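You operate a simulated robot arm through the tools that you are given. There is no shell and no other tool. Be economical: measure what you need, move in short steps, check, and stop when the job is done.

Carry out the task below with a simulated two-armed robot. There is one attempt and no reset: what you move stays moved.

Task
Strip the respirator: spent cartridge in the bin, pad in the case, case shut.
Fine: the two that sit in the respirator, the pad is white; free the clamp lever first; hold the case while its lid slides shut. Harm nothing.
Where things are to end (x, y in the base frame): white pad within 0.03 m of [0.24, -0.71].

The check looks at the end state, three seconds after you hand in, the way a careful person would. Anything else that was tipped, shoved, dropped, spilled or broken makes it a failure. A push-on lid holds only when it is set on centred and level and pressed home; a screw cap is set on level and turned clockwise until tight.

Robot
Two 6-joint arms with two-finger parallel grippers on one trunk, on a base that drives. Base frame: it is fixed to the floor where the robot stands at the start and does not move with it; the origin is under the middle of the robot, x ahead of it, y to its left, z up; the surface under the hand at the start is at about z = 0.9. Lengths are in m, angles in degrees, forces in N, time in s.
The left shoulder is at the start at [0.06, 0.187, 1.199], the right one opposite. With the tool pointing down near the work surface each hand reaches from about 0.24 to 0.62 m from the robot's upright axis, wherever it stands, measured 20 degrees to its own side. Places, roughly: black bin [0.5, 0.2, 0.9]; black pump button [0.3, -0.3, 0.9]; case floor [0.2, -0.7, 0.9]; clamp lever [0.7, 0, 1.2]; grey lid [0.2, -0.9, 1]; strip lever [0.3, -1.4, 1.2]; wall lamp lever [0.5, -0.5, 1.3]. Payload 1.57 kg a hand.
The tool frame of a hand sits at the grasp point between the pads (the TCP): z along the fingers, y along the line on which they close. The tips reach 0.03 m beyond it. The gripper opens to 0.11 m. The fingers are 0.024 m wide and 0.012 m thick; the gripper's body (0.048 by 0.112 m) begins 0.078 m behind the TCP.
Orientation is that of the tool frame in the base frame, as a unit quaternion [w, x, y, z]. With the fingers straight down and closing along the base's y, the tool's x points along the base's -x, its y along +y and its z along -z.

Tools
- The arms move only by the tool play_rows. It takes "left_motion", "right_motion" or both (then of equal length, played together; a hand with none holds still); each is a list of rows, each a list of 7 numbers: the gripper command, from -1 (shut) to 1 (fully open), values between in proportion, then the shift along the tool's x, y, z in units of 200 mm (1.0 is 200 mm), then the turn, a rotation vector about the tool's x, y, z in units of 120 degrees (1.0 is 120 degrees). In form: [[jaw, tx, ty, tz, wx, wy, wz], ...]. A call has 1 to 10 rows; each row is the pose to reach, as a shift and turn from the pose commanded when the call began, along the tool's axes at that moment. A call with a number of a shift or a turn outside -1 to 1 is refused whole. Rows are played at 5 a second. More than 0.05 m and 8.6 degrees between two rows, or a gripper value outside its range, and nothing of the call is played. A pose out of reach is approached as far as the arm can. The call stops where the force on the tool passes 70 N (or 10 N more than at its start, if that is more) or the arm is blocked; 0.2 s more then pass. Each finger travels about 0.153 m/s and halts on what it meets, pressing with about 43 N; the grip force reading is that of the motor and also rises with nothing between the fingers. The clock runs only during rows and for 0.2 s after the last one: add rows that repeat a pose to give the fingers time. The reply holds the time, the measured pose of the TCP, the force on the tool along the base axes, the opening and the grip force, in the units named above and with some noise, with the torque about the TCP (base axes, N m) and any sound that the robot's microphone picked up.
- Cameras (640 x 400 px; columns grow to the right, rows downward): "scene" is now at [0.0124, -0.0333, 1.7477]; the picture's right is [-0.43, -0.90, 0.00], its down [-0.64, 0.31, -0.70] and it looks along [0.63, -0.30, -0.71] (base axes); focal length 288 px, centre (320, 200). "left" rides on the left gripper at [0.07, -0.016, -0.141] in its tool frame; the picture's right is [0.23, 0.97, 0.00], its down [-0.86, 0.20, -0.48] and it looks along [-0.47, 0.11, 0.88] (tool axes); focal length 222 px, centre (320, 200). "right" rides on the right gripper at [0.07, 0.016, -0.141] in its tool frame; the picture's right is [-0.23, 0.97, 0.00], its down [-0.86, -0.20, -0.48] and it looks along [-0.47, -0.11, 0.88] (tool axes); focal length 222 px, centre (320, 200). There is no depth. A picture from a camera that has moved, and an enlarged one, comes with that camera's place and axes in the base frame and with its lens.
- snapshot(camera): a new picture of that camera. No time passes.
- raise_lower(by): slides the trunk up (or, below 0, down) by that many m; the arms and the scene camera ride with it, the base frame stays. It gives what a move gives, with no picture.
- roll_base(legs): drives the robot by 1 to 6 legs, each [ahead, left, turn to the left] in m, m and degrees, along the robot's own axes; the way and the turn of a leg run together, so that a leg with both is an arc; at most 1.5 m and 180 degrees a leg. The arms and the cameras ride along, it lands a little off, and it stops where it bumps. It gives what a move gives.
- aim_head(pan, tilt): turns the head with the scene camera to pan (to the left, within 86 degrees either way) and tilt (down, from -29 to 69), counted from straight ahead of the robot. It gives what a move gives.
- enlarge(camera, box): a new picture of the part [left, top, right, bottom] of that camera's present view, enlarged. No time passes.
- hand_in(): hands the job in; it is judged then, once.

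Work in short steps. Places have to be worked out from the pictures, the camera data and where the tool is seen: move nearer, look again, correct. Check each grasp and each placing, and mend what went wrong. You have 120 turns and 88 pictures in all, those below and enlarged ones among them. Open the grippers and draw the arms clear of the work before you hand the job in, unless the task says otherwise; then end with one line.

The tools are called by a JSON object that holds its "api" and its "payload". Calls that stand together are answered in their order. play_rows: Moves the arms, as the interface text tells. Its arguments: {"type":"object","properties":{"left_motion":{"type":"array","items":{"type":"array","items":{"type":"number"}}},"right_motion":{"type":"array","items":{"type":"array","items":{"type":"number"}}}},"required":[]} The other tools are called the same way: raise_lower (by) slides the trunk up or down; roll_base (legs) drives the base; aim_head (pan, tilt) turns the head that bears the scene camera; snapshot (camera) takes a picture; enlarge (camera, box) takes an enlarged picture of a part of a camera's view; hand_in () hands the job in.

At the start:

```text
time_s: 0.0
left_ee_pos: [0.3398, -0.0414, 1.4406]
left_tcp_rot: [0.003, -0.001, 1.0, -0.002]
left_force: [0.5, 0.9, -1.0]
left_torque: [0.02, 0.01, -0.03]
left_width: 0.11
left_gripper_force: 0.0
right_ee_pos: [0.3341, -0.3696, 1.4457]
right_tcp_rot: [0.0, 0.0, 1.0, 0.0]
right_force: [1.1, 0.5, 0.3]
right_torque: [-0.03, 0.0, 0.01]
right_width: 0.1101
right_gripper_force: 0.1
trunk travel left (down, up): [-0.827, 0.163]
robot x, y, heading: [-0.0008, 0.0011, 0.1]
head pan, tilt: [-25.5, 45.3]
```

scene: 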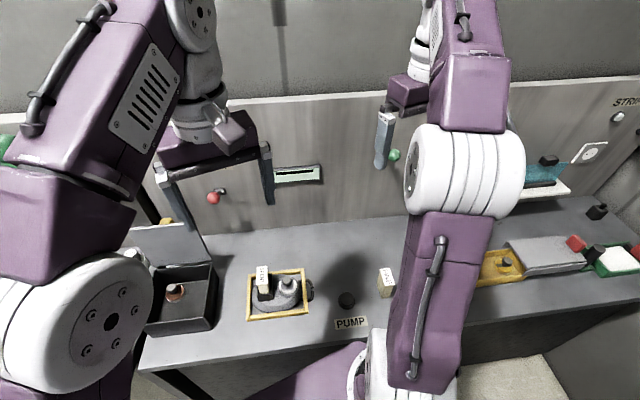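
right: 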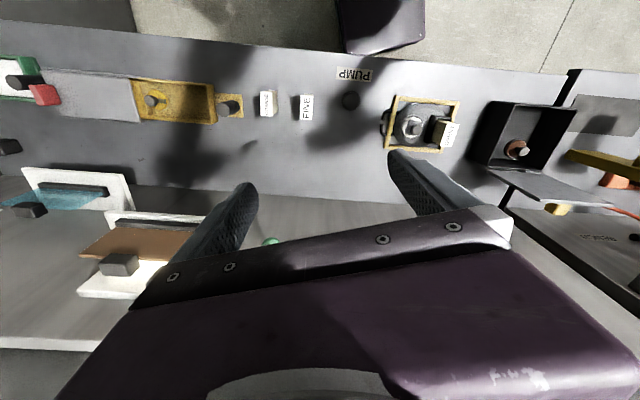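
left: 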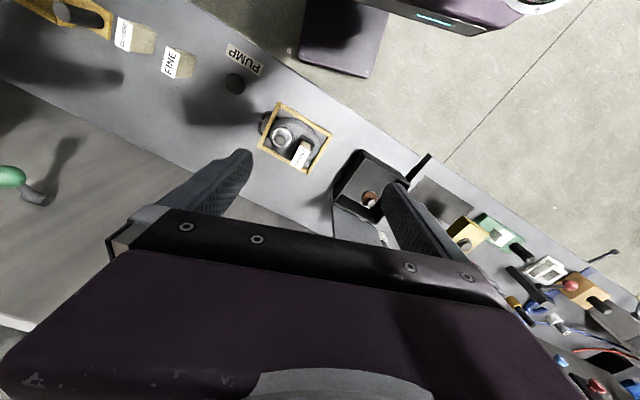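

The pictures show a row of fixtures on a bench: respirator in a yellow frame, bin with lid, and case to the right. I enlarge the respirator area and the case area first.

{"api": "enlarge", "payload": {"camera": "scene", "box": [130, 150, 350, 350]}}

{"api": "enlarge", "payload": {"camera": "right", "box": [0, 40, 320, 240]}}

{"api": "enlarge", "payload": {"camera": "right", "box": [340, 60, 640, 250]}}

```text
2.00 times, centred on (240, 250) of scene
camera zoom: at [0.0124, -0.0333, 1.7477], right [-0.43, -0.9, 0.0], down [-0.64, 0.31, -0.7], along [0.63, -0.3, -0.71], focal length 575 px, centre (480, 100)
```

zoom: 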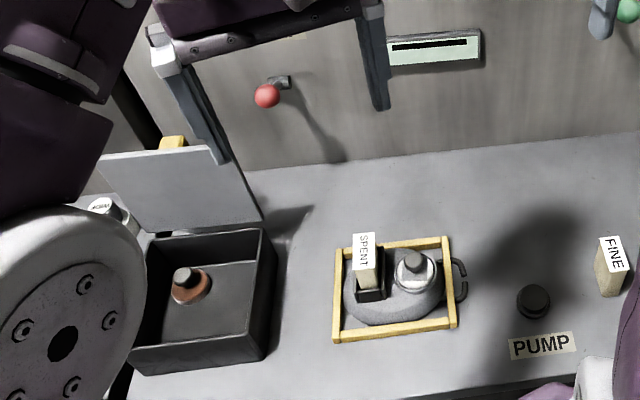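

```text
2.00 times, centred on (160, 140) of right
camera zoom: at [0.2655, -0.3527, 1.5878], right [0.23, 0.97, 0.0], down [0.86, -0.2, 0.48], along [0.47, -0.11, -0.88], focal length 444 px, centre (640, 320)
```

zoom: 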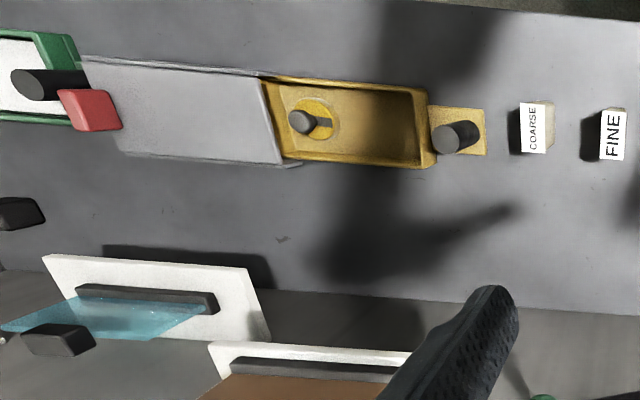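

```text
2.11 times, centred on (490, 155) of right
camera zoom: at [0.2655, -0.3527, 1.5878], right [0.23, 0.97, 0.0], down [0.86, -0.2, 0.48], along [0.47, -0.11, -0.88], focal length 468 px, centre (-38, 295)
```

zoom: 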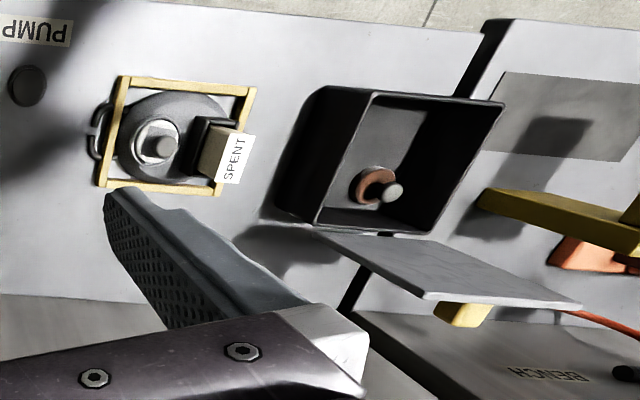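

The red ball on the wall matches the clamp lever's place. I look at it closely and at the whole stretch with the head.

{"api": "enlarge", "payload": {"camera": "scene", "box": [180, 160, 280, 222]}}

{"api": "aim_head", "payload": {"pan": -65, "tilt": 40}}

{"api": "snapshot", "payload": {"camera": "scene"}}

```text
6.40 times, centred on (230, 191) of scene
camera zoom: at [0.0124, -0.0333, 1.7477], right [-0.43, -0.9, 0.0], down [-0.64, 0.31, -0.7], along [0.63, -0.3, -0.71], focal length 1840 px, centre (896, 258)
```

zoom: 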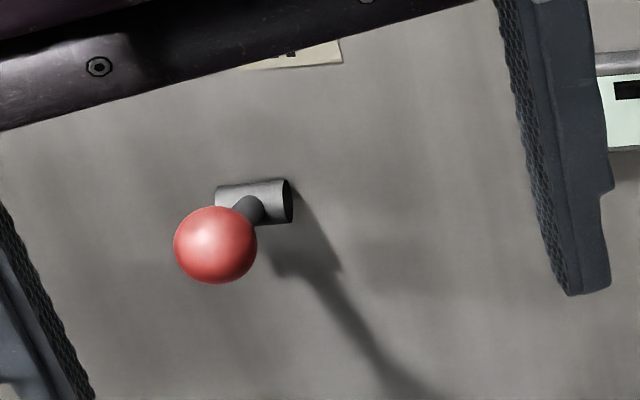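

```text
time_s: 1.1
left_ee_pos: [0.3405, -0.0402, 1.4424]
left_tcp_rot: [0.002, -0.002, 1.0, -0.002]
left_force: [0.3, 0.3, 1.0]
left_torque: [-0.01, -0.01, -0.01]
left_width: 0.11
left_gripper_force: 0.1
right_ee_pos: [0.3343, -0.3692, 1.4463]
right_tcp_rot: [0.0, 0.0, 1.0, 0.0]
right_force: [0.3, 1.0, -0.4]
right_torque: [-0.01, 0.01, -0.02]
right_width: 0.11
right_gripper_force: 0.1
trunk travel left (down, up): [-0.827, 0.163]
robot x, y, heading: [0.0017, 0.0003, 0.2]
head pan, tilt: [-65.0, 40.0]
```

```text
80 pictures are left
camera scene: at [-0.0248, -0.0753, 1.7554], right [-0.91, -0.42, 0.0], down [-0.27, 0.58, -0.77], along [0.32, -0.69, -0.64], focal length 288 px, centre (320, 200)
```

scene: 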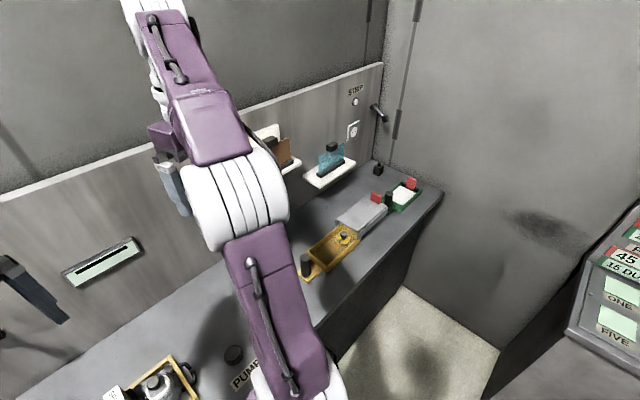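

The lever is a rod with a red ball on a horizontal hub axis. To triangulate it I raise the trunk by 0.15 m and look from the new height.

{"api": "aim_head", "payload": {"pan": 0, "tilt": 45}}

{"api": "enlarge", "payload": {"camera": "scene", "box": [220, 100, 420, 225]}}

{"api": "raise_lower", "payload": {"by": 0.155}}

{"api": "snapshot", "payload": {"camera": "scene"}}

```text
time_s: 2.4
left_ee_pos: [0.3404, -0.0414, 1.4414]
left_tcp_rot: [0.003, 0.0, 1.0, -0.002]
left_force: [-0.5, -0.8, 0.2]
left_torque: [0.01, -0.02, -0.01]
left_width: 0.1099
left_gripper_force: 0.1
right_ee_pos: [0.3349, -0.3692, 1.4466]
right_tcp_rot: [0.0, 0.0, 1.0, 0.0]
right_force: [0.5, -0.1, -0.3]
right_torque: [0.0, -0.01, -0.02]
right_width: 0.1098
right_gripper_force: 0.1
trunk travel left (down, up): [-0.827, 0.163]
robot x, y, heading: [0.0014, -0.0033, 0.1]
head pan, tilt: [0.0, 45.0]
```

```text
3.20 times, centred on (320, 162) of scene
camera zoom: at [0.0205, 0.0015, 1.7481], right [0.0, -1.0, 0.0], down [-0.71, 0.0, -0.71], along [0.71, 0.0, -0.71], focal length 920 px, centre (320, 320)
```

zoom: 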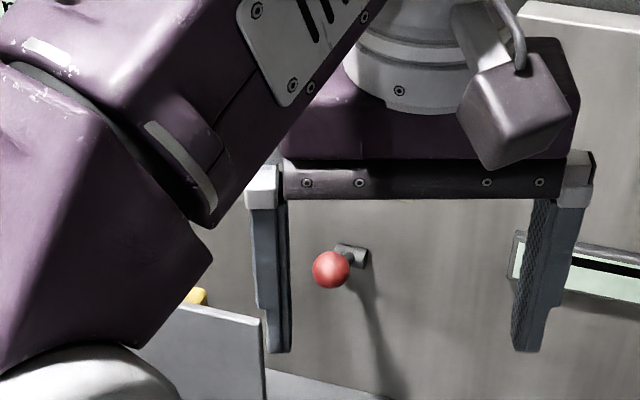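

```text
time_s: 4.2
left_ee_pos: [0.3404, -0.0403, 1.5958]
left_tcp_rot: [0.002, 0.0, 1.0, -0.002]
left_force: [0.0, 0.2, -0.7]
left_torque: [0.01, -0.01, 0.02]
left_width: 0.1099
left_gripper_force: 0.1
right_ee_pos: [0.3358, -0.3692, 1.6011]
right_tcp_rot: [0.001, 0.0, 1.0, 0.0]
right_force: [1.2, 0.5, 0.1]
right_torque: [-0.02, -0.02, 0.01]
right_width: 0.1101
right_gripper_force: 0.1
trunk travel left (down, up): [-0.982, 0.008]
robot x, y, heading: [-0.0027, 0.0013, -0.1]
head pan, tilt: [0.0, 45.0]
```

```text
78 pictures are left
camera scene: at [0.0205, 0.0016, 1.9031], right [0.0, -1.0, 0.0], down [-0.71, 0.0, -0.71], along [0.71, 0.0, -0.71], focal length 288 px, centre (320, 200)
```

scene: 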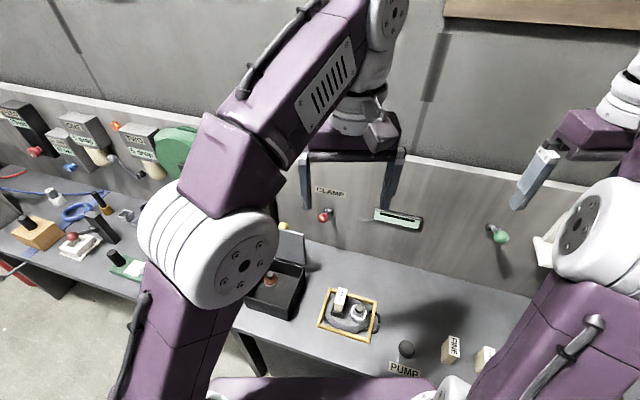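

I enlarge this view for a sharper triangulation.

{"api": "enlarge", "payload": {"camera": "scene", "box": [280, 175, 360, 225]}}

{"api": "enlarge", "payload": {"camera": "scene", "box": [220, 225, 460, 375]}}

```text
8.00 times, centred on (320, 200) of scene
camera zoom: at [0.0205, 0.0016, 1.9031], right [0.0, -1.0, 0.0], down [-0.71, 0.0, -0.71], along [0.71, 0.0, -0.71], focal length 2300 px, centre (320, 200)
```

zoom: 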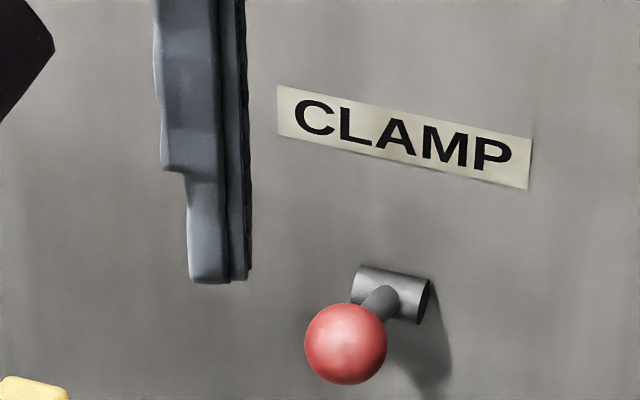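

```text
2.67 times, centred on (340, 300) of scene
camera zoom: at [0.0205, 0.0016, 1.9031], right [0.0, -1.0, 0.0], down [-0.71, 0.0, -0.71], along [0.71, 0.0, -0.71], focal length 767 px, centre (267, -67)
```

zoom: 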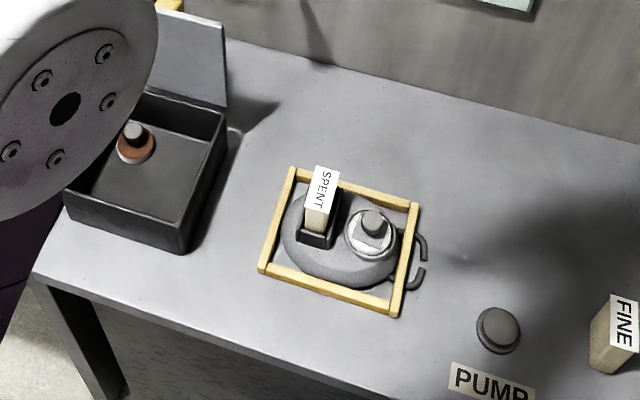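

Triangulating gives the ball at about (0.676, -0.01, 1.16) and the hub at about (0.745, -0.03, 1.115). The wall is yawed about 17° and the lever points up and towards me. I yaw the left hand to match the wall.

{"api": "play_rows", "payload": {"left_motion": [[1, 0, 0, 0, 0, 0, 0.07], [1, 0, 0, 0, 0, 0, 0.1417], [1, 0, 0, 0, 0, 0, 0.1417]]}}

{"api": "play_rows", "payload": {"left_motion": [[1, 0, 0, 0, 0, -0.07, 0], [1, 0, 0, 0, 0, -0.14, 0], [1, 0, 0, 0, 0, -0.21, 0], [1, 0, 0, 0, 0, -0.28, 0], [1, 0, 0, 0, 0, -0.35, 0], [1, 0, 0, 0, 0, -0.417, 0], [1, 0, 0, 0, 0, -0.417, 0]]}}

```text
time_s: 5.0
left_ee_pos: [0.3398, -0.0409, 1.5965]
left_tcp_rot: [0.002, 0.147, 0.989, -0.001]
left_force: [0.1, -0.3, -0.1]
left_torque: [0.02, -0.01, 0.0]
left_width: 0.1099
left_gripper_force: 0.0
right_ee_pos: [0.3361, -0.3706, 1.6012]
right_tcp_rot: [0.0, 0.0, 1.0, -0.001]
right_force: [0.2, -0.8, 0.5]
right_torque: [0.03, 0.01, 0.03]
right_width: 0.11
right_gripper_force: 0.0
trunk travel left (down, up): [-0.982, 0.008]
robot x, y, heading: [0.0018, 0.0007, 0.0]
head pan, tilt: [0.0, 45.0]
```

```text
time_s: 6.6
left_ee_pos: [0.3414, -0.0408, 1.5957]
left_tcp_rot: [0.421, 0.133, 0.895, -0.064]
left_force: [-0.1, -0.6, 0.1]
left_torque: [-0.03, -0.06, 0.03]
left_width: 0.1098
left_gripper_force: 0.1
right_ee_pos: [0.3368, -0.3705, 1.6019]
right_tcp_rot: [0.001, 0.0, 1.0, 0.001]
right_force: [-0.5, -0.1, 0.5]
right_torque: [-0.02, 0.0, 0.03]
right_width: 0.11
right_gripper_force: 0.1
trunk travel left (down, up): [-0.982, 0.008]
robot x, y, heading: [0.0011, -0.0006, 0.2]
head pan, tilt: [0.0, 45.0]
```

The orientation is right (fingers forward and 40° down). I go halfway towards a pre-grasp point in front of the ball, then look.

{"api": "play_rows", "payload": {"left_motion": [[1, 0.0685, 0.0645, 0.2, 0, 0, 0], [1, 0.137, 0.129, 0.4, 0, 0, 0], [1, 0.2055, 0.1935, 0.6, 0, 0, 0], [1, 0.274, 0.258, 0.8, 0, 0, 0], [1, 0.3425, 0.3225, 1.0, 0, 0, 0], [1, 0.3425, 0.3225, 1.0, 0, 0, 0]]}}

{"api": "snapshot", "payload": {"camera": "left"}}

{"api": "snapshot", "payload": {"camera": "scene"}}

```text
time_s: 8.0
left_ee_pos: [0.4684, -0.0127, 1.4163]
left_tcp_rot: [0.42, 0.131, 0.896, -0.063]
left_force: [0.3, 0.3, -0.2]
left_torque: [0.0, -0.01, 0.0]
left_width: 0.11
left_gripper_force: 0.1
right_ee_pos: [0.3348, -0.3695, 1.6014]
right_tcp_rot: [0.0, 0.001, 1.0, 0.0]
right_force: [0.1, -0.6, 0.7]
right_torque: [0.02, 0.01, -0.02]
right_width: 0.1099
right_gripper_force: 0.0
trunk travel left (down, up): [-0.982, 0.008]
robot x, y, heading: [-0.0045, 0.002, -0.2]
head pan, tilt: [0.0, 45.0]
```

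```text
75 pictures are left
camera left: at [0.3171, 0.0168, 1.4534], right [0.14, 0.97, -0.18], down [0.23, 0.14, 0.96], along [0.96, -0.18, -0.2], focal length 222 px, centre (320, 200)
```

left: 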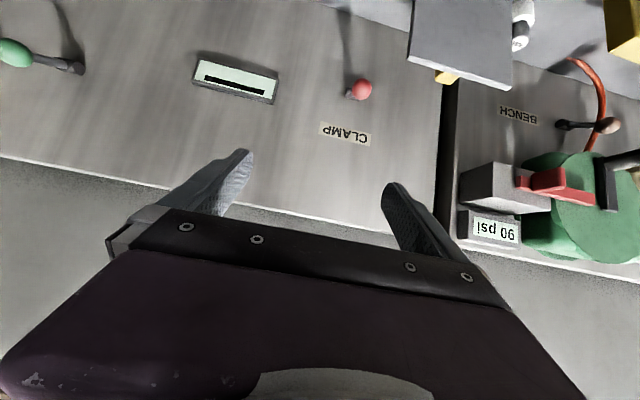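

```text
74 pictures are left
camera scene: at [0.0207, 0.0015, 1.9031], right [0.0, -1.0, 0.0], down [-0.71, 0.0, -0.71], along [0.71, 0.0, -0.71], focal length 288 px, centre (320, 200)
```

scene: 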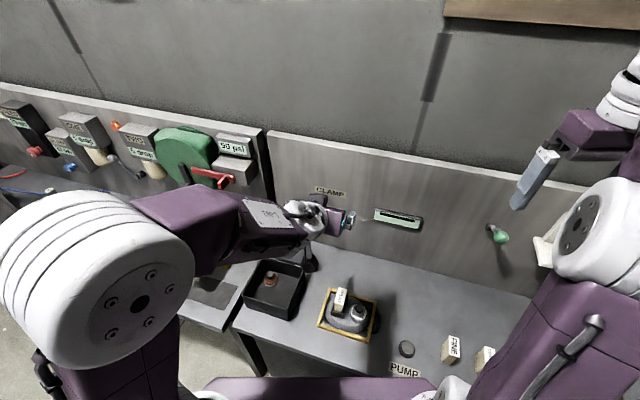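

Both views agree on the ball at (0.676, -0.011, 1.16). I move to the pre-grasp point about 0.1 m before it.

{"api": "play_rows", "payload": {"left_motion": [[0.5, 0.0709, 0.0629, 0.2, 0, 0, 0], [0.5, 0.1418, 0.1258, 0.4, 0, 0, 0], [0.5, 0.2127, 0.1887, 0.6, 0, 0, 0], [0.5, 0.2836, 0.2516, 0.8, 0, 0, 0], [0.5, 0.3545, 0.3145, 1.0, 0, 0, 0], [0.5, 0.3545, 0.3145, 1.0, 0, 0, 0]]}}

{"api": "snapshot", "payload": {"camera": "left"}}

```text
time_s: 9.4
left_ee_pos: [0.5698, -0.0177, 1.2326]
left_tcp_rot: [0.422, 0.12, 0.897, -0.057]
left_force: [-0.1, -0.4, 0.5]
left_torque: [0.04, -0.02, -0.02]
left_width: 0.0825
left_gripper_force: 0.0
left hand out of reach, approached as far as the arm can: row 3, 4, 5, 6
right_ee_pos: [0.3347, -0.369, 1.602]
right_tcp_rot: [0.0, 0.001, 1.0, 0.0]
right_force: [0.0, 0.6, 0.2]
right_torque: [0.02, -0.02, 0.03]
right_width: 0.1098
right_gripper_force: 0.1
trunk travel left (down, up): [-0.982, 0.008]
robot x, y, heading: [0.0009, 0.0014, 0.1]
head pan, tilt: [0.0, 45.0]
```

```text
73 pictures are left
camera left: at [0.4165, 0.0074, 1.2704], right [0.12, 0.98, -0.18], down [0.22, 0.15, 0.96], along [0.97, -0.15, -0.2], focal length 222 px, centre (320, 200)
```

left: 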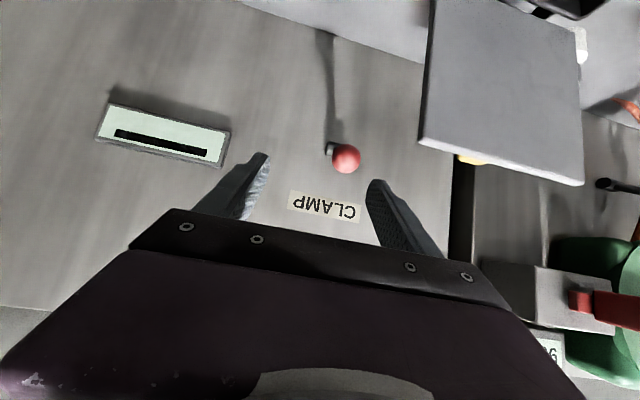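

The arm falls 3–4 cm short. Turning the base 17° to the right squares me to the wall and brings the left shoulder closer, and the hand stays clear of the wall during the turn.

{"api": "roll_base", "payload": {"legs": [[0, 0, -17]]}}

{"api": "snapshot", "payload": {"camera": "scene"}}

```text
time_s: 10.8
left_ee_pos: [0.5408, -0.1806, 1.234]
left_tcp_rot: [0.408, 0.249, 0.87, -0.118]
left_force: [0.8, 0.5, -0.4]
left_torque: [0.0, -0.01, 0.01]
left_width: 0.0826
left_gripper_force: 0.1
right_ee_pos: [0.2169, -0.4499, 1.6019]
right_tcp_rot: [0.001, 0.144, 0.99, 0.0]
right_force: [0.5, -0.3, -0.4]
right_torque: [-0.01, 0.01, 0.01]
right_width: 0.11
right_gripper_force: 0.0
trunk travel left (down, up): [-0.982, 0.008]
robot x, y, heading: [-0.0005, 0.0013, -16.6]
head pan, tilt: [0.0, 45.0]
```

```text
72 pictures are left
camera scene: at [0.021, -0.0037, 1.9031], right [-0.29, -0.96, 0.0], down [-0.68, 0.2, -0.71], along [0.68, -0.2, -0.71], focal length 288 px, centre (320, 200)
```

scene: 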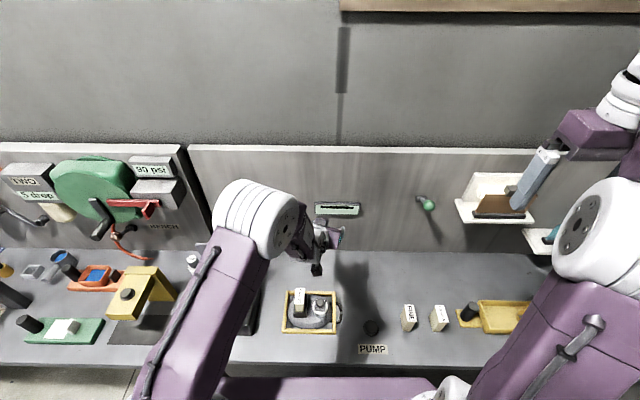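

Now I am square to the bench and the ball is straight ahead of the left shoulder. I shift the hand left along the wall to the pre-grasp point while re-yawing it 15°.

{"api": "play_rows", "payload": {"left_motion": [[0.5, 0.039, 0.198, -0.0225, -0.019, 0, -0.016], [0.5, 0.078, 0.395, -0.045, -0.038, 0, -0.032], [0.5, 0.117, 0.593, -0.0675, -0.058, 0, -0.048], [0.5, 0.156, 0.79, -0.09, -0.077, 0, -0.064], [0.5, 0.1945, 0.988, -0.1125, -0.096, 0, -0.08], [0.5, 0.1945, 0.988, -0.1125, -0.096, 0, -0.08]]}}

{"api": "snapshot", "payload": {"camera": "left"}}

```text
time_s: 12.2
left_ee_pos: [0.5971, -0.0315, 1.2253]
left_tcp_rot: [0.42, 0.126, 0.898, -0.045]
left_force: [0.2, -0.4, -0.2]
left_torque: [0.03, 0.01, 0.02]
left_width: 0.0822
left_gripper_force: 0.1
left hand out of reach, approached as far as the arm can: row 2, 3, 4, 5, 6
right_ee_pos: [0.2158, -0.4506, 1.6015]
right_tcp_rot: [-0.001, 0.145, 0.989, -0.001]
right_force: [-0.2, 0.6, -0.5]
right_torque: [0.0, -0.02, -0.01]
right_width: 0.11
right_gripper_force: 0.1
trunk travel left (down, up): [-0.982, 0.008]
robot x, y, heading: [0.0014, -0.0063, -16.8]
head pan, tilt: [0.0, 45.0]
```

```text
71 pictures are left
camera left: at [0.4446, -0.0074, 1.2625], right [0.12, 0.98, -0.15], down [0.22, 0.12, 0.97], along [0.97, -0.15, -0.21], focal length 222 px, centre (320, 200)
```

left: 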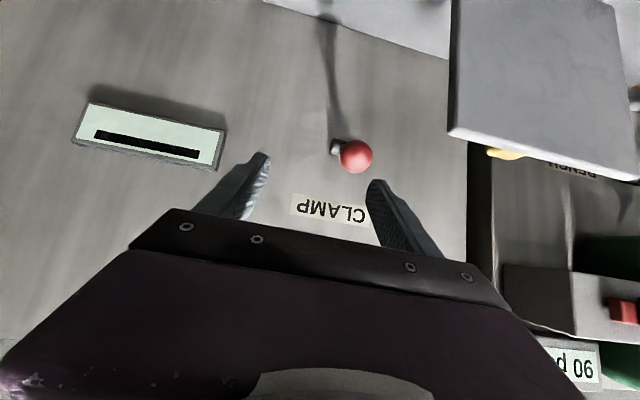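

Still a few cm short. I look straight down to see what room the base has ahead of it.

{"api": "aim_head", "payload": {"pan": 0, "tilt": 69}}

{"api": "snapshot", "payload": {"camera": "scene"}}

```text
time_s: 13.0
left_ee_pos: [0.597, -0.0333, 1.2253]
left_tcp_rot: [0.419, 0.126, 0.898, -0.045]
left_force: [0.0, -0.1, 0.6]
left_torque: [0.03, 0.03, 0.0]
left_width: 0.0821
left_gripper_force: 0.1
right_ee_pos: [0.2155, -0.4499, 1.6023]
right_tcp_rot: [0.0, 0.144, 0.99, -0.001]
right_force: [0.7, -0.5, -1.0]
right_torque: [0.01, 0.0, -0.02]
right_width: 0.1098
right_gripper_force: 0.0
trunk travel left (down, up): [-0.982, 0.008]
robot x, y, heading: [-0.0003, 0.0014, -16.6]
head pan, tilt: [0.0, 68.8]
```

```text
70 pictures are left
camera scene: at [-0.005, 0.0023, 1.8743], right [-0.29, -0.96, 0.0], down [-0.89, 0.27, -0.36], along [0.35, -0.1, -0.93], focal length 288 px, centre (320, 200)
```

scene: 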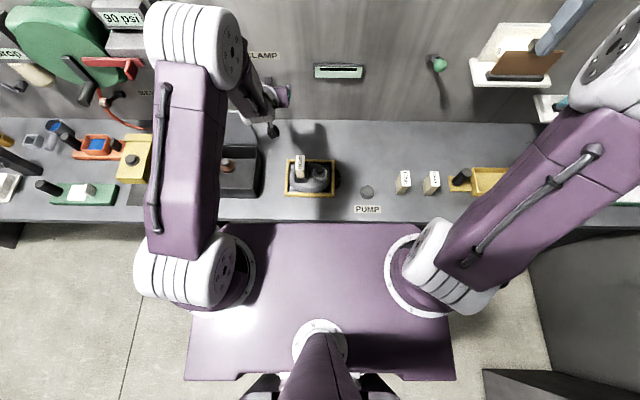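

The base deck leaves some room but it is hard to judge below bench height. I first try levelling the tool by 28° to gain reach, after backing off slightly.

{"api": "play_rows", "payload": {"left_motion": [[0.5, 0, 0, -0.2, 0, 0, 0], [0.5, 0, 0, -0.2, 0, -0.06, 0], [0.5, 0, 0, -0.2, 0, -0.12, 0], [0.5, 0, 0, -0.2, 0, -0.18, 0], [0.5, 0, 0, -0.2, 0, -0.235, 0], [0.5, 0, 0, -0.2, 0, -0.235, 0]]}}

```text
time_s: 14.4
left_ee_pos: [0.6165, -0.0594, 1.2776]
left_tcp_rot: [0.625, 0.139, 0.767, -0.049]
left_force: [0.1, -0.6, -0.5]
left_torque: [-0.01, -0.01, -0.01]
left_width: 0.0822
left_gripper_force: 0.2
left hand out of reach, approached as far as the arm can: row 1, 2, 3, 4, 5, 6
right_ee_pos: [0.2157, -0.4499, 1.601]
right_tcp_rot: [0.0, 0.144, 0.99, 0.0]
right_force: [-0.9, 0.8, 0.6]
right_torque: [0.0, 0.0, 0.0]
right_width: 0.1099
right_gripper_force: 0.0
trunk travel left (down, up): [-0.982, 0.008]
robot x, y, heading: [0.0001, 0.0015, -16.8]
head pan, tilt: [0.0, 68.8]
```

The commanded pose seems to lie beyond reach, so I pull back until command and measurement agree.

{"api": "play_rows", "payload": {"left_motion": [[0.5, 0, 0, -0.2, 0, 0, 0], [0.5, 0, 0, -0.4, 0, 0, 0], [0.5, 0, 0, -0.6, 0, 0, 0], [0.5, 0, 0, -0.6, 0, 0, 0]]}}

```text
time_s: 15.4
left_ee_pos: [0.5394, -0.0451, 1.3345]
left_tcp_rot: [0.62, 0.15, 0.77, -0.034]
left_force: [-0.6, 0.4, 0.1]
left_torque: [-0.01, -0.03, -0.02]
left_width: 0.0826
left_gripper_force: 0.1
left hand out of reach, approached as far as the arm can: row 1, 2, 3, 4
right_ee_pos: [0.2145, -0.4503, 1.6019]
right_tcp_rot: [0.001, 0.144, 0.99, 0.0]
right_force: [-0.3, 0.0, -0.4]
right_torque: [-0.01, 0.0, 0.0]
right_width: 0.11
right_gripper_force: 0.1
trunk travel left (down, up): [-0.982, 0.008]
robot x, y, heading: [-0.0006, -0.0019, -16.6]
head pan, tilt: [0.0, 68.8]
```

The wrist seems joint-limited in the levelled pose, so I return the left hand to fingers-down before driving a little closer.

{"api": "play_rows", "payload": {"left_motion": [[0.5, 0, 0, 0, 0, 0.065, 0], [0.5, 0, 0, 0, 0, 0.13, 0], [0.5, 0, 0, 0, 0, 0.195, 0], [0.5, 0, 0, 0, 0, 0.26, 0], [0.5, 0, 0, 0, 0, 0.325, 0], [0.5, 0, 0, 0, 0, 0.39, 0], [0.5, 0, 0, 0, 0, 0.455, 0], [0.5, 0, 0, 0, 0, 0.52, 0], [0.5, 0, 0, 0, 0, 0.585, 0], [0.5, 0, 0, 0, 0, 0.585, 0]]}}

```text
time_s: 17.6
left_ee_pos: [0.5366, -0.0455, 1.3354]
left_tcp_rot: [0.068, 0.142, 0.987, 0.04]
left_force: [0.7, 0.2, 0.5]
left_torque: [0.01, -0.03, 0.0]
left_width: 0.0823
left_gripper_force: 0.1
left hand out of reach, approached as far as the arm can: row 6
right_ee_pos: [0.2163, -0.4499, 1.5998]
right_tcp_rot: [0.0, 0.144, 0.99, 0.0]
right_force: [-0.1, 0.0, 0.3]
right_torque: [0.04, 0.02, 0.01]
right_width: 0.11
right_gripper_force: 0.1
trunk travel left (down, up): [-0.982, 0.008]
robot x, y, heading: [-0.0013, -0.0049, -16.6]
head pan, tilt: [0.0, 68.8]
```

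The hand is fingers-down again. I drive 7 cm ahead, square to the bench, watching for a bump.

{"api": "roll_base", "payload": {"legs": [[0.07, 0, 0]]}}

{"api": "snapshot", "payload": {"camera": "scene"}}

```text
time_s: 18.6
left_ee_pos: [0.5883, -0.0588, 1.3413]
left_tcp_rot: [0.074, 0.14, 0.987, 0.039]
left_force: [-1.8, 1.0, 1.4]
left_torque: [-0.01, -0.12, 0.0]
left_width: 0.0824
left_gripper_force: 0.0
right_ee_pos: [0.2671, -0.4638, 1.6054]
right_tcp_rot: [0.006, 0.142, 0.99, 0.0]
right_force: [-0.9, 0.3, 0.2]
right_torque: [-0.02, -0.17, 0.0]
right_width: 0.1102
right_gripper_force: 0.0
trunk travel left (down, up): [-0.982, 0.008]
robot x, y, heading: [0.0639, -0.0211, -16.4]
head pan, tilt: [0.0, 68.8]
```

```text
69 pictures are left
camera scene: at [0.0419, -0.011, 1.8742], right [-0.28, -0.96, 0.0], down [-0.89, 0.26, -0.37], along [0.36, -0.11, -0.93], focal length 288 px, centre (320, 200)
```

scene: 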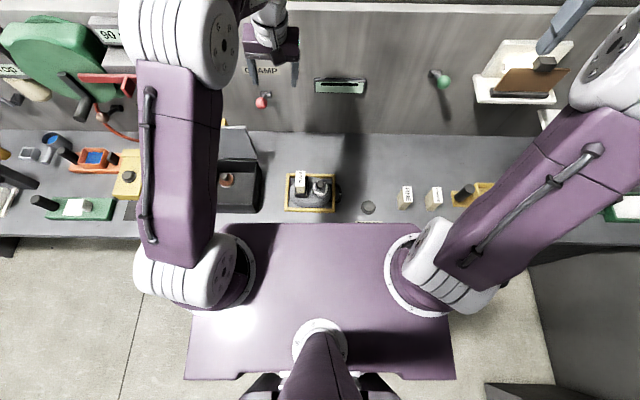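

The base moved about 5 cm. Now I move the left hand to just above the ball, taking out the small roll.

{"api": "play_rows", "payload": {"left_motion": [[0.5, -0.093, 0.1, 0.16, 0.0158, 0, 0], [0.5, -0.186, 0.2, 0.32, 0.0315, 0, 0], [0.5, -0.2785, 0.299, 0.479, 0.0473, 0, 0], [0.5, -0.2785, 0.299, 0.479, 0.0473, 0, 0]]}}

{"api": "snapshot", "payload": {"camera": "left"}}

{"api": "enlarge", "payload": {"camera": "scene", "box": [190, 0, 350, 130]}}

```text
time_s: 19.6
left_ee_pos: [0.6871, -0.018, 1.2512]
left_tcp_rot: [0.061, 0.144, 0.988, -0.009]
left_force: [-0.2, 0.5, -0.5]
left_torque: [0.01, 0.03, -0.01]
left_width: 0.0824
left_gripper_force: 0.0
right_ee_pos: [0.2856, -0.4698, 1.6001]
right_tcp_rot: [-0.001, 0.143, 0.99, 0.001]
right_force: [0.5, -0.8, -0.5]
right_torque: [0.04, 0.04, -0.01]
right_width: 0.1102
right_gripper_force: 0.0
trunk travel left (down, up): [-0.982, 0.008]
robot x, y, heading: [0.0635, -0.019, -16.3]
head pan, tilt: [0.0, 68.8]
```

```text
68 pictures are left
camera left: at [0.5991, -0.0077, 1.383], right [0.06, 1.0, -0.03], down [0.81, -0.04, 0.58], along [0.58, -0.06, -0.81], focal length 222 px, centre (320, 200)
```

left: 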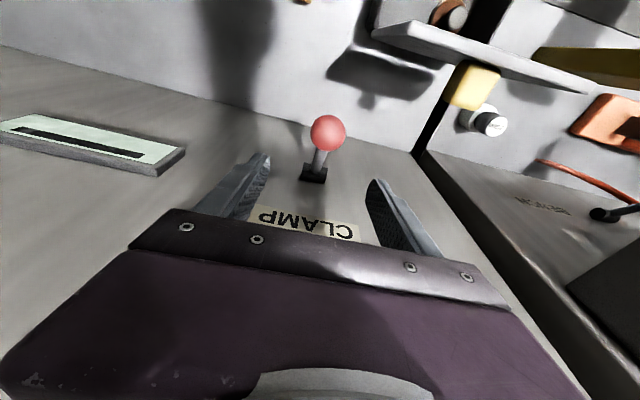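

```text
3.08 times, centred on (270, 65) of scene
camera zoom: at [0.0643, -0.0181, 1.8743], right [-0.28, -0.96, 0.0], down [-0.89, 0.26, -0.36], along [0.35, -0.1, -0.93], focal length 885 px, centre (474, 615)
```

zoom: 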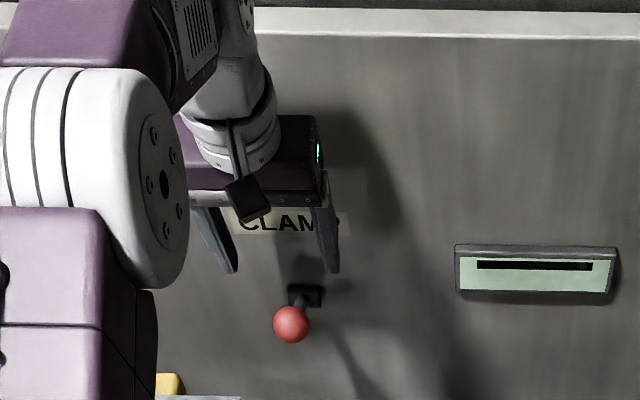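

The ball reads (0.674, -0.012, 1.16) again. I descend around it and close on it.

{"api": "play_rows", "payload": {"left_motion": [[0.5, 0.062, 0.005, 0.2, 0, 0, 0], [0.5, 0.1235, 0.01, 0.4, 0, 0, 0], [0.5, 0.1235, 0.01, 0.4185, 0, 0, 0], [-1, 0.1235, 0.01, 0.4185, 0, 0, 0], [-1, 0.1235, 0.01, 0.4185, 0, 0, 0], [-1, 0.1235, 0.01, 0.4185, 0, 0, 0]]}}

{"api": "snapshot", "payload": {"camera": "left"}}

```text
time_s: 21.1
left_ee_pos: [0.6735, -0.01, 1.1665]
left_tcp_rot: [0.062, 0.144, 0.988, -0.008]
left_force: [1.0, -4.7, -2.5]
left_torque: [-0.23, -0.31, -0.09]
left_width: 0.0352
left_gripper_force: 42.8
right_ee_pos: [0.2835, -0.4693, 1.5998]
right_tcp_rot: [0.0, 0.144, 0.99, 0.0]
right_force: [0.1, -1.1, 0.1]
right_torque: [-0.01, -0.01, -0.01]
right_width: 0.1101
right_gripper_force: 0.0
trunk travel left (down, up): [-0.982, 0.008]
robot x, y, heading: [0.0638, -0.017, -16.5]
head pan, tilt: [0.0, 68.8]
```

```text
66 pictures are left
camera left: at [0.5843, -0.0005, 1.298], right [0.06, 1.0, -0.03], down [0.81, -0.04, 0.58], along [0.58, -0.06, -0.81], focal length 222 px, centre (320, 200)
```

left: 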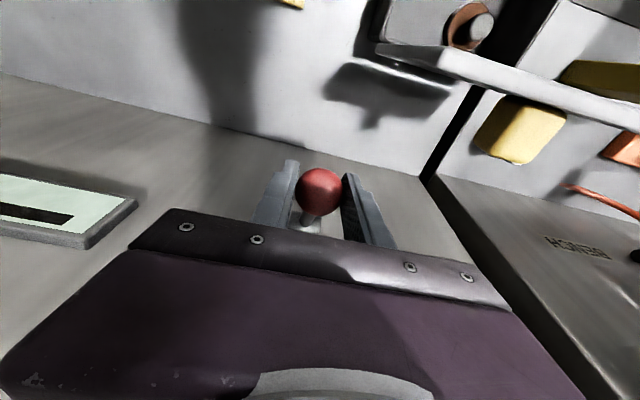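

The ball is gripped (0.035 m). I swing it down along its arc about the hub and watch the forces.

{"api": "play_rows", "payload": {"left_motion": [[-1, 0.018, 0, 0.026, 0, 0, 0], [-1, 0.036, 0, 0.051, 0, 0, 0], [-1, 0.055, 0, 0.092, 0, 0, 0], [-1, 0.075, 0, 0.1345, 0, 0, 0], [-1, 0.075, 0, 0.1345, 0, 0, 0]]}}

```text
time_s: 22.2
left_ee_pos: [0.6598, -0.0068, 1.1388]
left_tcp_rot: [0.063, 0.144, 0.988, -0.008]
left_force: [6.5, 0.4, 13.3]
left_torque: [-0.31, -1.1, -0.04]
left_width: 0.035
left_gripper_force: 42.3
right_ee_pos: [0.2815, -0.4681, 1.6021]
right_tcp_rot: [0.0, 0.142, 0.99, -0.001]
right_force: [0.1, 0.2, -0.3]
right_torque: [0.0, 0.03, -0.02]
right_width: 0.11
right_gripper_force: 0.0
trunk travel left (down, up): [-0.982, 0.008]
robot x, y, heading: [0.0661, -0.0178, -16.5]
head pan, tilt: [0.0, 68.8]
```

It moves against about 13 N. I continue down the arc.

{"api": "play_rows", "payload": {"left_motion": [[-1, 0.015, 0, 0.045, 0, 0, 0], [-1, 0.021, 0, 0.09, 0, 0, 0], [-1, 0.022, 0, 0.136, 0, 0, 0], [-1, 0.0225, 0, 0.1815, 0, 0, 0], [-1, 0.014, 0, 0.227, 0, 0, 0], [-1, 0.005, 0, 0.272, 0, 0, 0], [-1, 0.005, 0, 0.272, 0, 0, 0]]}}

{"api": "snapshot", "payload": {"camera": "left"}}

```text
time_s: 23.9
left_ee_pos: [0.6618, -0.0069, 1.0865]
left_tcp_rot: [0.063, 0.144, 0.988, -0.008]
left_force: [-7.5, 5.6, 10.9]
left_torque: [-0.28, -1.13, 0.01]
left_width: 0.0353
left_gripper_force: 41.7
right_ee_pos: [0.2769, -0.4664, 1.6032]
right_tcp_rot: [0.001, 0.142, 0.99, 0.0]
right_force: [-0.2, -0.2, 0.1]
right_torque: [0.04, 0.0, -0.01]
right_width: 0.1102
right_gripper_force: 0.1
trunk travel left (down, up): [-0.982, 0.008]
robot x, y, heading: [0.0648, -0.0216, -16.6]
head pan, tilt: [0.0, 68.8]
```

```text
65 pictures are left
camera left: at [0.573, 0.0031, 1.2172], right [0.06, 1.0, -0.03], down [0.81, -0.03, 0.58], along [0.58, -0.06, -0.81], focal length 222 px, centre (320, 200)
```

left: 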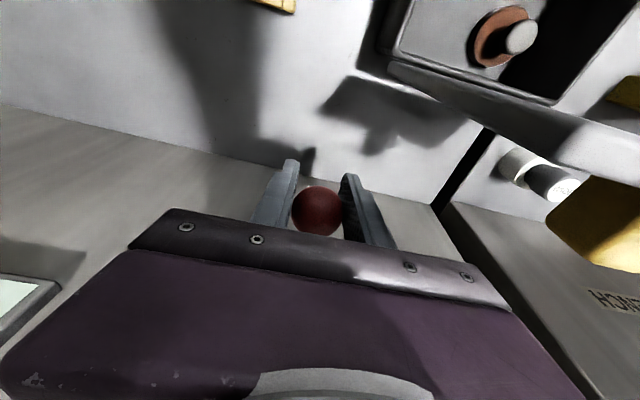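

No end stop yet, still a smooth drag. I go on in small steps.

{"api": "play_rows", "payload": {"left_motion": [[-1, -0.018, 0, 0.043, 0, 0, 0], [-1, -0.036, 0, 0.0845, 0, 0, 0], [-1, -0.062, 0, 0.123, 0, 0, 0], [-1, -0.089, 0, 0.16, 0, 0, 0], [-1, -0.089, 0, 0.16, 0, 0, 0]]}}

```text
time_s: 25.1
left_ee_pos: [0.6811, -0.0132, 1.059]
left_tcp_rot: [0.065, 0.144, 0.987, -0.009]
left_force: [-19.9, 12.2, 17.8]
left_torque: [-0.18, -0.32, 0.01]
left_width: 0.0354
left_gripper_force: 42.3
right_ee_pos: [0.2725, -0.4649, 1.6033]
right_tcp_rot: [0.004, 0.142, 0.99, -0.001]
right_force: [-0.3, 0.3, -0.2]
right_torque: [0.0, -0.01, -0.02]
right_width: 0.11
right_gripper_force: 0.1
trunk travel left (down, up): [-0.982, 0.008]
robot x, y, heading: [0.0645, -0.021, -16.4]
head pan, tilt: [0.0, 68.8]
```

The force rises, at an angle of about -40°. I check the respirator and lever in the scene view.

{"api": "enlarge", "payload": {"camera": "scene", "box": [210, 60, 400, 220]}}

```text
2.50 times, centred on (305, 140) of scene
camera zoom: at [0.0494, -0.0121, 1.8743], right [-0.28, -0.96, 0.0], down [-0.89, 0.26, -0.37], along [0.35, -0.1, -0.93], focal length 719 px, centre (358, 350)
```

zoom: 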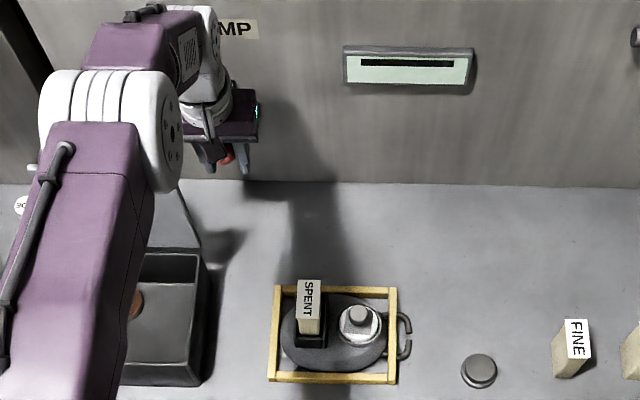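

I push a bit further to feel whether there is an end stop.

{"api": "play_rows", "payload": {"left_motion": [[-1, -0.02, 0, 0.03, 0, 0, 0], [-1, -0.045, 0, 0.06, 0, 0, 0], [-1, -0.045, 0, 0.06, 0, 0, 0], [-1, -0.045, 0, 0.06, 0, 0, 0]]}}

```text
time_s: 26.1
left_ee_pos: [0.6903, -0.0151, 1.0483]
left_tcp_rot: [0.065, 0.144, 0.987, -0.009]
left_force: [-13.5, 11.3, 23.3]
left_torque: [-0.32, -0.17, -0.17]
left_width: 0.0353
left_gripper_force: 42.0
right_ee_pos: [0.2734, -0.4653, 1.604]
right_tcp_rot: [0.003, 0.143, 0.99, -0.002]
right_force: [0.1, 0.2, 0.9]
right_torque: [-0.01, -0.01, 0.02]
right_width: 0.1099
right_gripper_force: 0.1
trunk travel left (down, up): [-0.982, 0.008]
robot x, y, heading: [0.0636, -0.0221, -16.5]
head pan, tilt: [0.0, 68.8]
```

Still moving with no stop. I go to about -60° and check.

{"api": "play_rows", "payload": {"left_motion": [[-1, -0.03, 0, 0.03, 0, 0, 0], [-1, -0.062, 0, 0.057, 0, 0, 0], [-1, -0.062, 0, 0.057, 0, 0, 0]]}}

{"api": "snapshot", "payload": {"camera": "left"}}

```text
time_s: 26.9
left_ee_pos: [0.692, -0.0162, 1.0461]
left_tcp_rot: [0.068, 0.144, 0.987, -0.009]
left_force: [-3.3, 10.2, 34.2]
left_torque: [-0.08, 0.35, -0.14]
left_width: 0.0354
left_gripper_force: 42.2
left hand out of reach, approached as far as the arm can: row 1, 2, 3
right_ee_pos: [0.2741, -0.4659, 1.6051]
right_tcp_rot: [0.003, 0.143, 0.99, -0.001]
right_force: [0.1, -0.4, -0.8]
right_torque: [-0.02, 0.01, -0.01]
right_width: 0.1102
right_gripper_force: 0.0
trunk travel left (down, up): [-0.982, 0.008]
robot x, y, heading: [0.0633, -0.0206, -16.5]
head pan, tilt: [0.0, 68.8]
```

```text
63 pictures are left
camera left: at [0.6014, -0.0056, 1.1766], right [0.06, 1.0, -0.03], down [0.81, -0.03, 0.59], along [0.59, -0.06, -0.81], focal length 222 px, centre (320, 200)
```

left: 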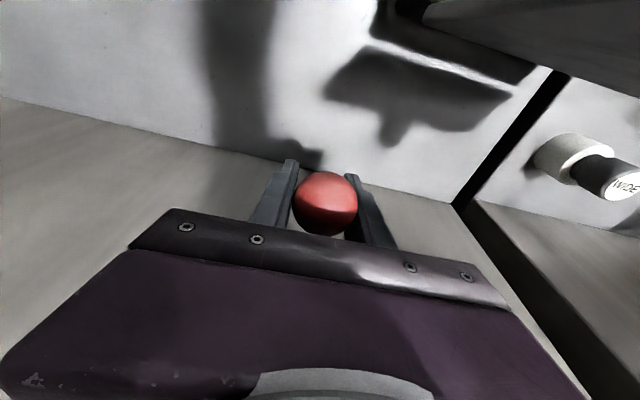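

I'm at the reach limit and force is rising. I release the ball, lift away, and look at where the lever stays.

{"api": "play_rows", "payload": {"left_motion": [[0.3, 0, 0, 0, 0, 0, 0], [0.3, 0, 0, 0, 0, 0, 0], [0.3, 0.1, 0, -0.2, 0, 0, 0], [0.3, 0.2, 0, -0.4, 0, 0, 0], [0.3, 0.3, 0, -0.6, 0, 0, 0], [0.3, 0.3, 0, -0.8, 0, 0, 0], [0.3, 0.3, 0, -0.8, 0, 0, 0]]}}

{"api": "snapshot", "payload": {"camera": "left"}}

{"api": "enlarge", "payload": {"camera": "scene", "box": [210, 60, 400, 220]}}

```text
time_s: 28.4
left_ee_pos: [0.617, 0.0024, 1.1887]
left_tcp_rot: [0.061, 0.143, 0.988, -0.008]
left_force: [0.1, -0.2, -0.1]
left_torque: [0.0, 0.02, 0.02]
left_width: 0.0718
left_gripper_force: 0.0
right_ee_pos: [0.2828, -0.4685, 1.6006]
right_tcp_rot: [0.0, 0.143, 0.99, 0.001]
right_force: [0.1, -0.4, 0.0]
right_torque: [0.03, 0.01, 0.04]
right_width: 0.11
right_gripper_force: 0.0
trunk travel left (down, up): [-0.982, 0.008]
robot x, y, heading: [0.0651, -0.0181, -16.3]
head pan, tilt: [0.0, 68.8]
```

```text
62 pictures are left
camera left: at [0.5284, 0.0124, 1.32], right [0.06, 1.0, -0.03], down [0.81, -0.03, 0.58], along [0.58, -0.06, -0.81], focal length 222 px, centre (320, 200)
```

left: 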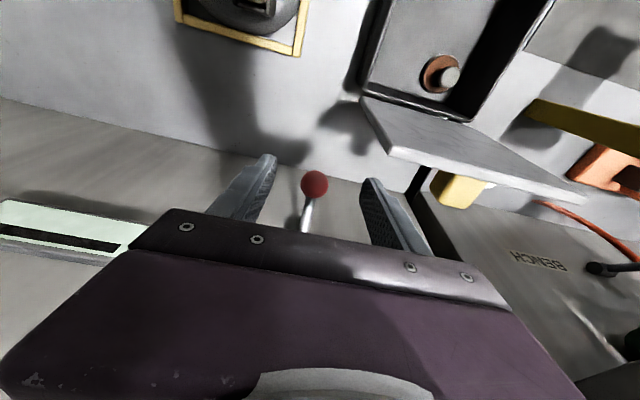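

```text
2.50 times, centred on (305, 140) of scene
camera zoom: at [0.061, -0.0167, 1.8743], right [-0.28, -0.96, 0.0], down [-0.89, 0.26, -0.36], along [0.35, -0.1, -0.93], focal length 719 px, centre (358, 350)
```

zoom: 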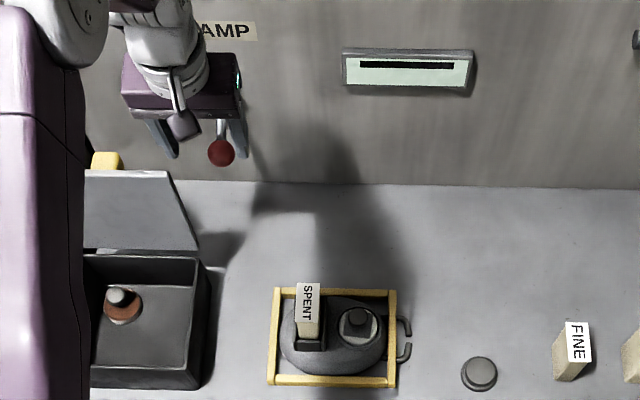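

The lever stays down at about -45°, and the slot shows the cartridge and white pad still seated. By triangulation the SPENT label is at about (0.471, -0.066, 0.998) and the white pad's knob at (0.453, -0.132, 0.957). I bring the left hand back above the respirator, levelled.

{"api": "play_rows", "payload": {"left_motion": [[0.3, 0.15, -0.1, -0.18, 0, 0.0145, 0], [0.3, 0.34, -0.23, -0.38, 0, 0.029, 0], [0.3, 0.53, -0.365, -0.3985, 0, 0.0435, 0], [0.3, 0.731, -0.5015, -0.3985, 0, 0.058, 0], [0.3, 0.731, -0.5015, -0.3985, 0, 0.058, 0]]}}

{"api": "snapshot", "payload": {"camera": "left"}}

{"api": "snapshot", "payload": {"camera": "scene"}}

```text
refused: row 1 steps farther than a row can; nothing moved
```

```text
60 pictures are left
camera left: at [0.5284, 0.0124, 1.32], right [0.06, 1.0, -0.03], down [0.81, -0.03, 0.58], along [0.58, -0.06, -0.81], focal length 222 px, centre (320, 200)
```

left: 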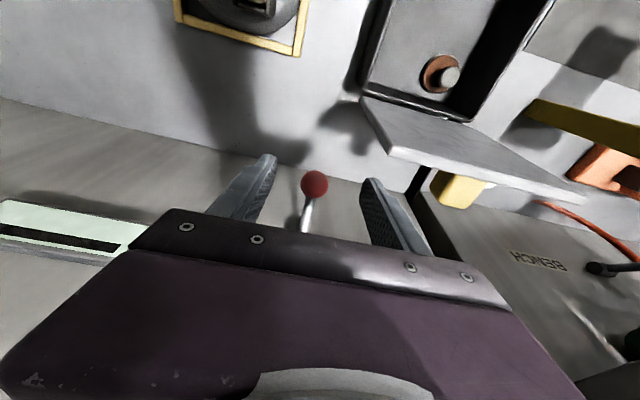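

```text
59 pictures are left
camera scene: at [0.061, -0.0167, 1.8743], right [-0.28, -0.96, 0.0], down [-0.89, 0.26, -0.36], along [0.35, -0.1, -0.93], focal length 288 px, centre (320, 200)
```

scene: 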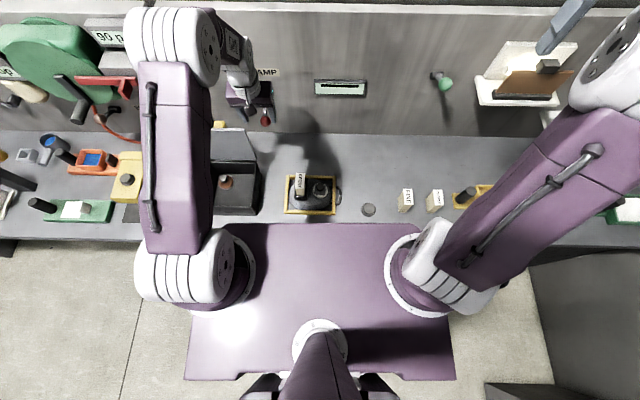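

Refused for a step slightly too long; I replay with smaller steps.

{"api": "play_rows", "payload": {"left_motion": [[0.3, 0.13, -0.08, -0.15, 0, 0.01, 0], [0.3, 0.27, -0.17, -0.3, 0, 0.02, 0], [0.3, 0.42, -0.28, -0.3985, 0, 0.035, 0], [0.3, 0.57, -0.39, -0.3985, 0, 0.05, 0], [0.3, 0.731, -0.5015, -0.3985, 0, 0.058, 0], [0.3, 0.731, -0.5015, -0.3985, 0, 0.058, 0]]}}

{"api": "snapshot", "payload": {"camera": "left"}}

```text
time_s: 29.9
left_ee_pos: [0.4425, -0.0461, 1.2501]
left_tcp_rot: [0.002, 0.144, 0.99, 0.0]
left_force: [0.0, -0.1, 0.3]
left_torque: [0.02, 0.0, 0.01]
left_width: 0.0713
left_gripper_force: 0.1
right_ee_pos: [0.2816, -0.4687, 1.6014]
right_tcp_rot: [0.0, 0.143, 0.99, -0.001]
right_force: [0.1, 0.3, -0.3]
right_torque: [0.03, -0.01, 0.06]
right_width: 0.11
right_gripper_force: 0.0
trunk travel left (down, up): [-0.982, 0.008]
robot x, y, heading: [0.0652, -0.0215, -16.6]
head pan, tilt: [0.0, 68.8]
```

```text
58 pictures are left
camera left: at [0.3692, -0.0397, 1.3919], right [0.06, 1.0, 0.0], down [0.87, -0.05, 0.48], along [0.48, -0.03, -0.88], focal length 222 px, centre (320, 200)
```

left: 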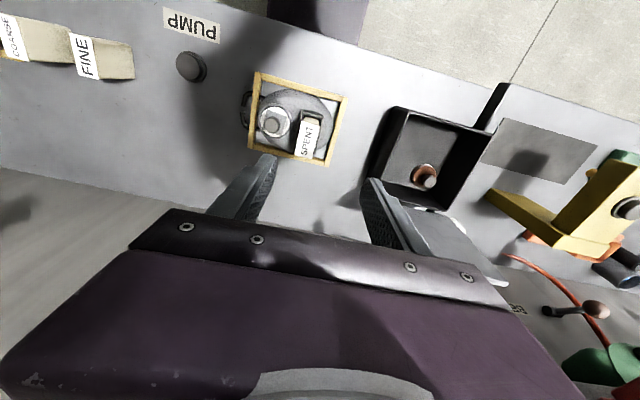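

I enlarge the respirator from here to size the cartridge and pad knob, and the case and bin as seen.

{"api": "enlarge", "payload": {"camera": "left", "box": [225, 60, 365, 170]}}

{"api": "enlarge", "payload": {"camera": "left", "box": [360, 80, 520, 240]}}

```text
3.64 times, centred on (295, 115) of left
camera zoom: at [0.3692, -0.0397, 1.3919], right [0.06, 1.0, 0.0], down [0.87, -0.05, 0.48], along [0.48, -0.03, -0.88], focal length 808 px, centre (411, 509)
```

zoom: 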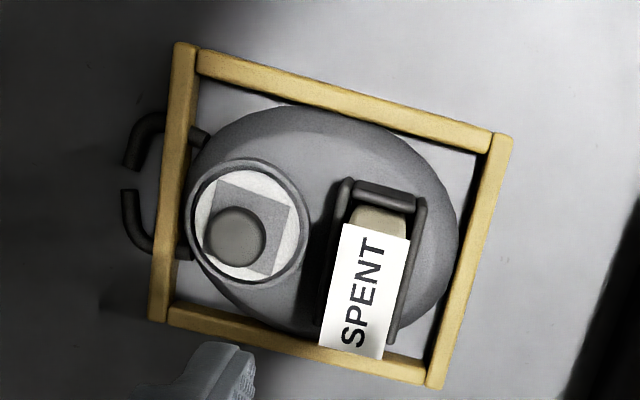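

```text
2.50 times, centred on (440, 160) of left
camera zoom: at [0.3692, -0.0397, 1.3919], right [0.06, 1.0, 0.0], down [0.87, -0.05, 0.48], along [0.48, -0.03, -0.88], focal length 555 px, centre (20, 300)
```

zoom: 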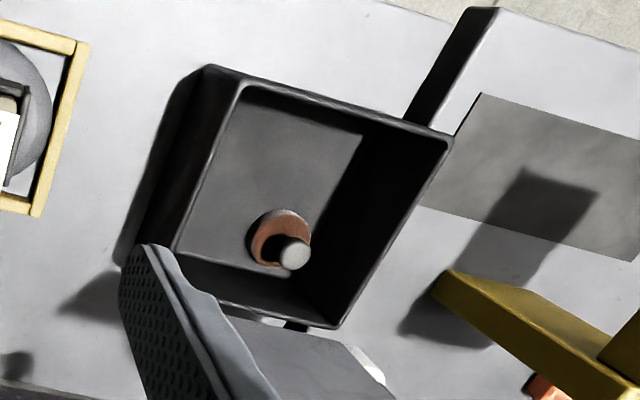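

The cartridge stands about 0.034 m wide, aligned with the bench, centred near (0.466, -0.068) with its top at 1.0. I lower the trunk 0.15 m, since the hand is clear above, to get comfortable reach at bench height.

{"api": "raise_lower", "payload": {"by": -0.15}}

{"api": "snapshot", "payload": {"camera": "left"}}

```text
time_s: 31.6
left_ee_pos: [0.4424, -0.045, 1.1]
left_tcp_rot: [0.002, 0.145, 0.989, 0.0]
left_force: [-0.4, -0.9, -1.1]
left_torque: [-0.03, -0.01, 0.0]
left_width: 0.0713
left_gripper_force: 0.0
right_ee_pos: [0.2824, -0.4684, 1.452]
right_tcp_rot: [0.0, 0.143, 0.99, 0.001]
right_force: [0.1, -0.8, 0.3]
right_torque: [0.0, 0.0, -0.02]
right_width: 0.1102
right_gripper_force: 0.0
trunk travel left (down, up): [-0.832, 0.158]
robot x, y, heading: [0.066, -0.0215, -16.5]
head pan, tilt: [0.0, 68.8]
```

```text
55 pictures are left
camera left: at [0.3695, -0.0398, 1.2419], right [0.06, 1.0, 0.0], down [0.87, -0.05, 0.48], along [0.48, -0.03, -0.88], focal length 222 px, centre (320, 200)
```

left: 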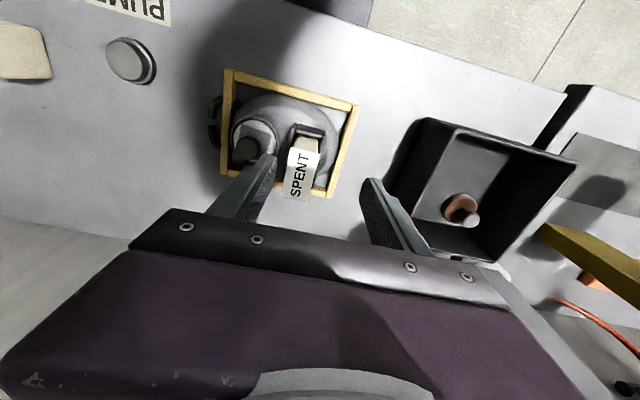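

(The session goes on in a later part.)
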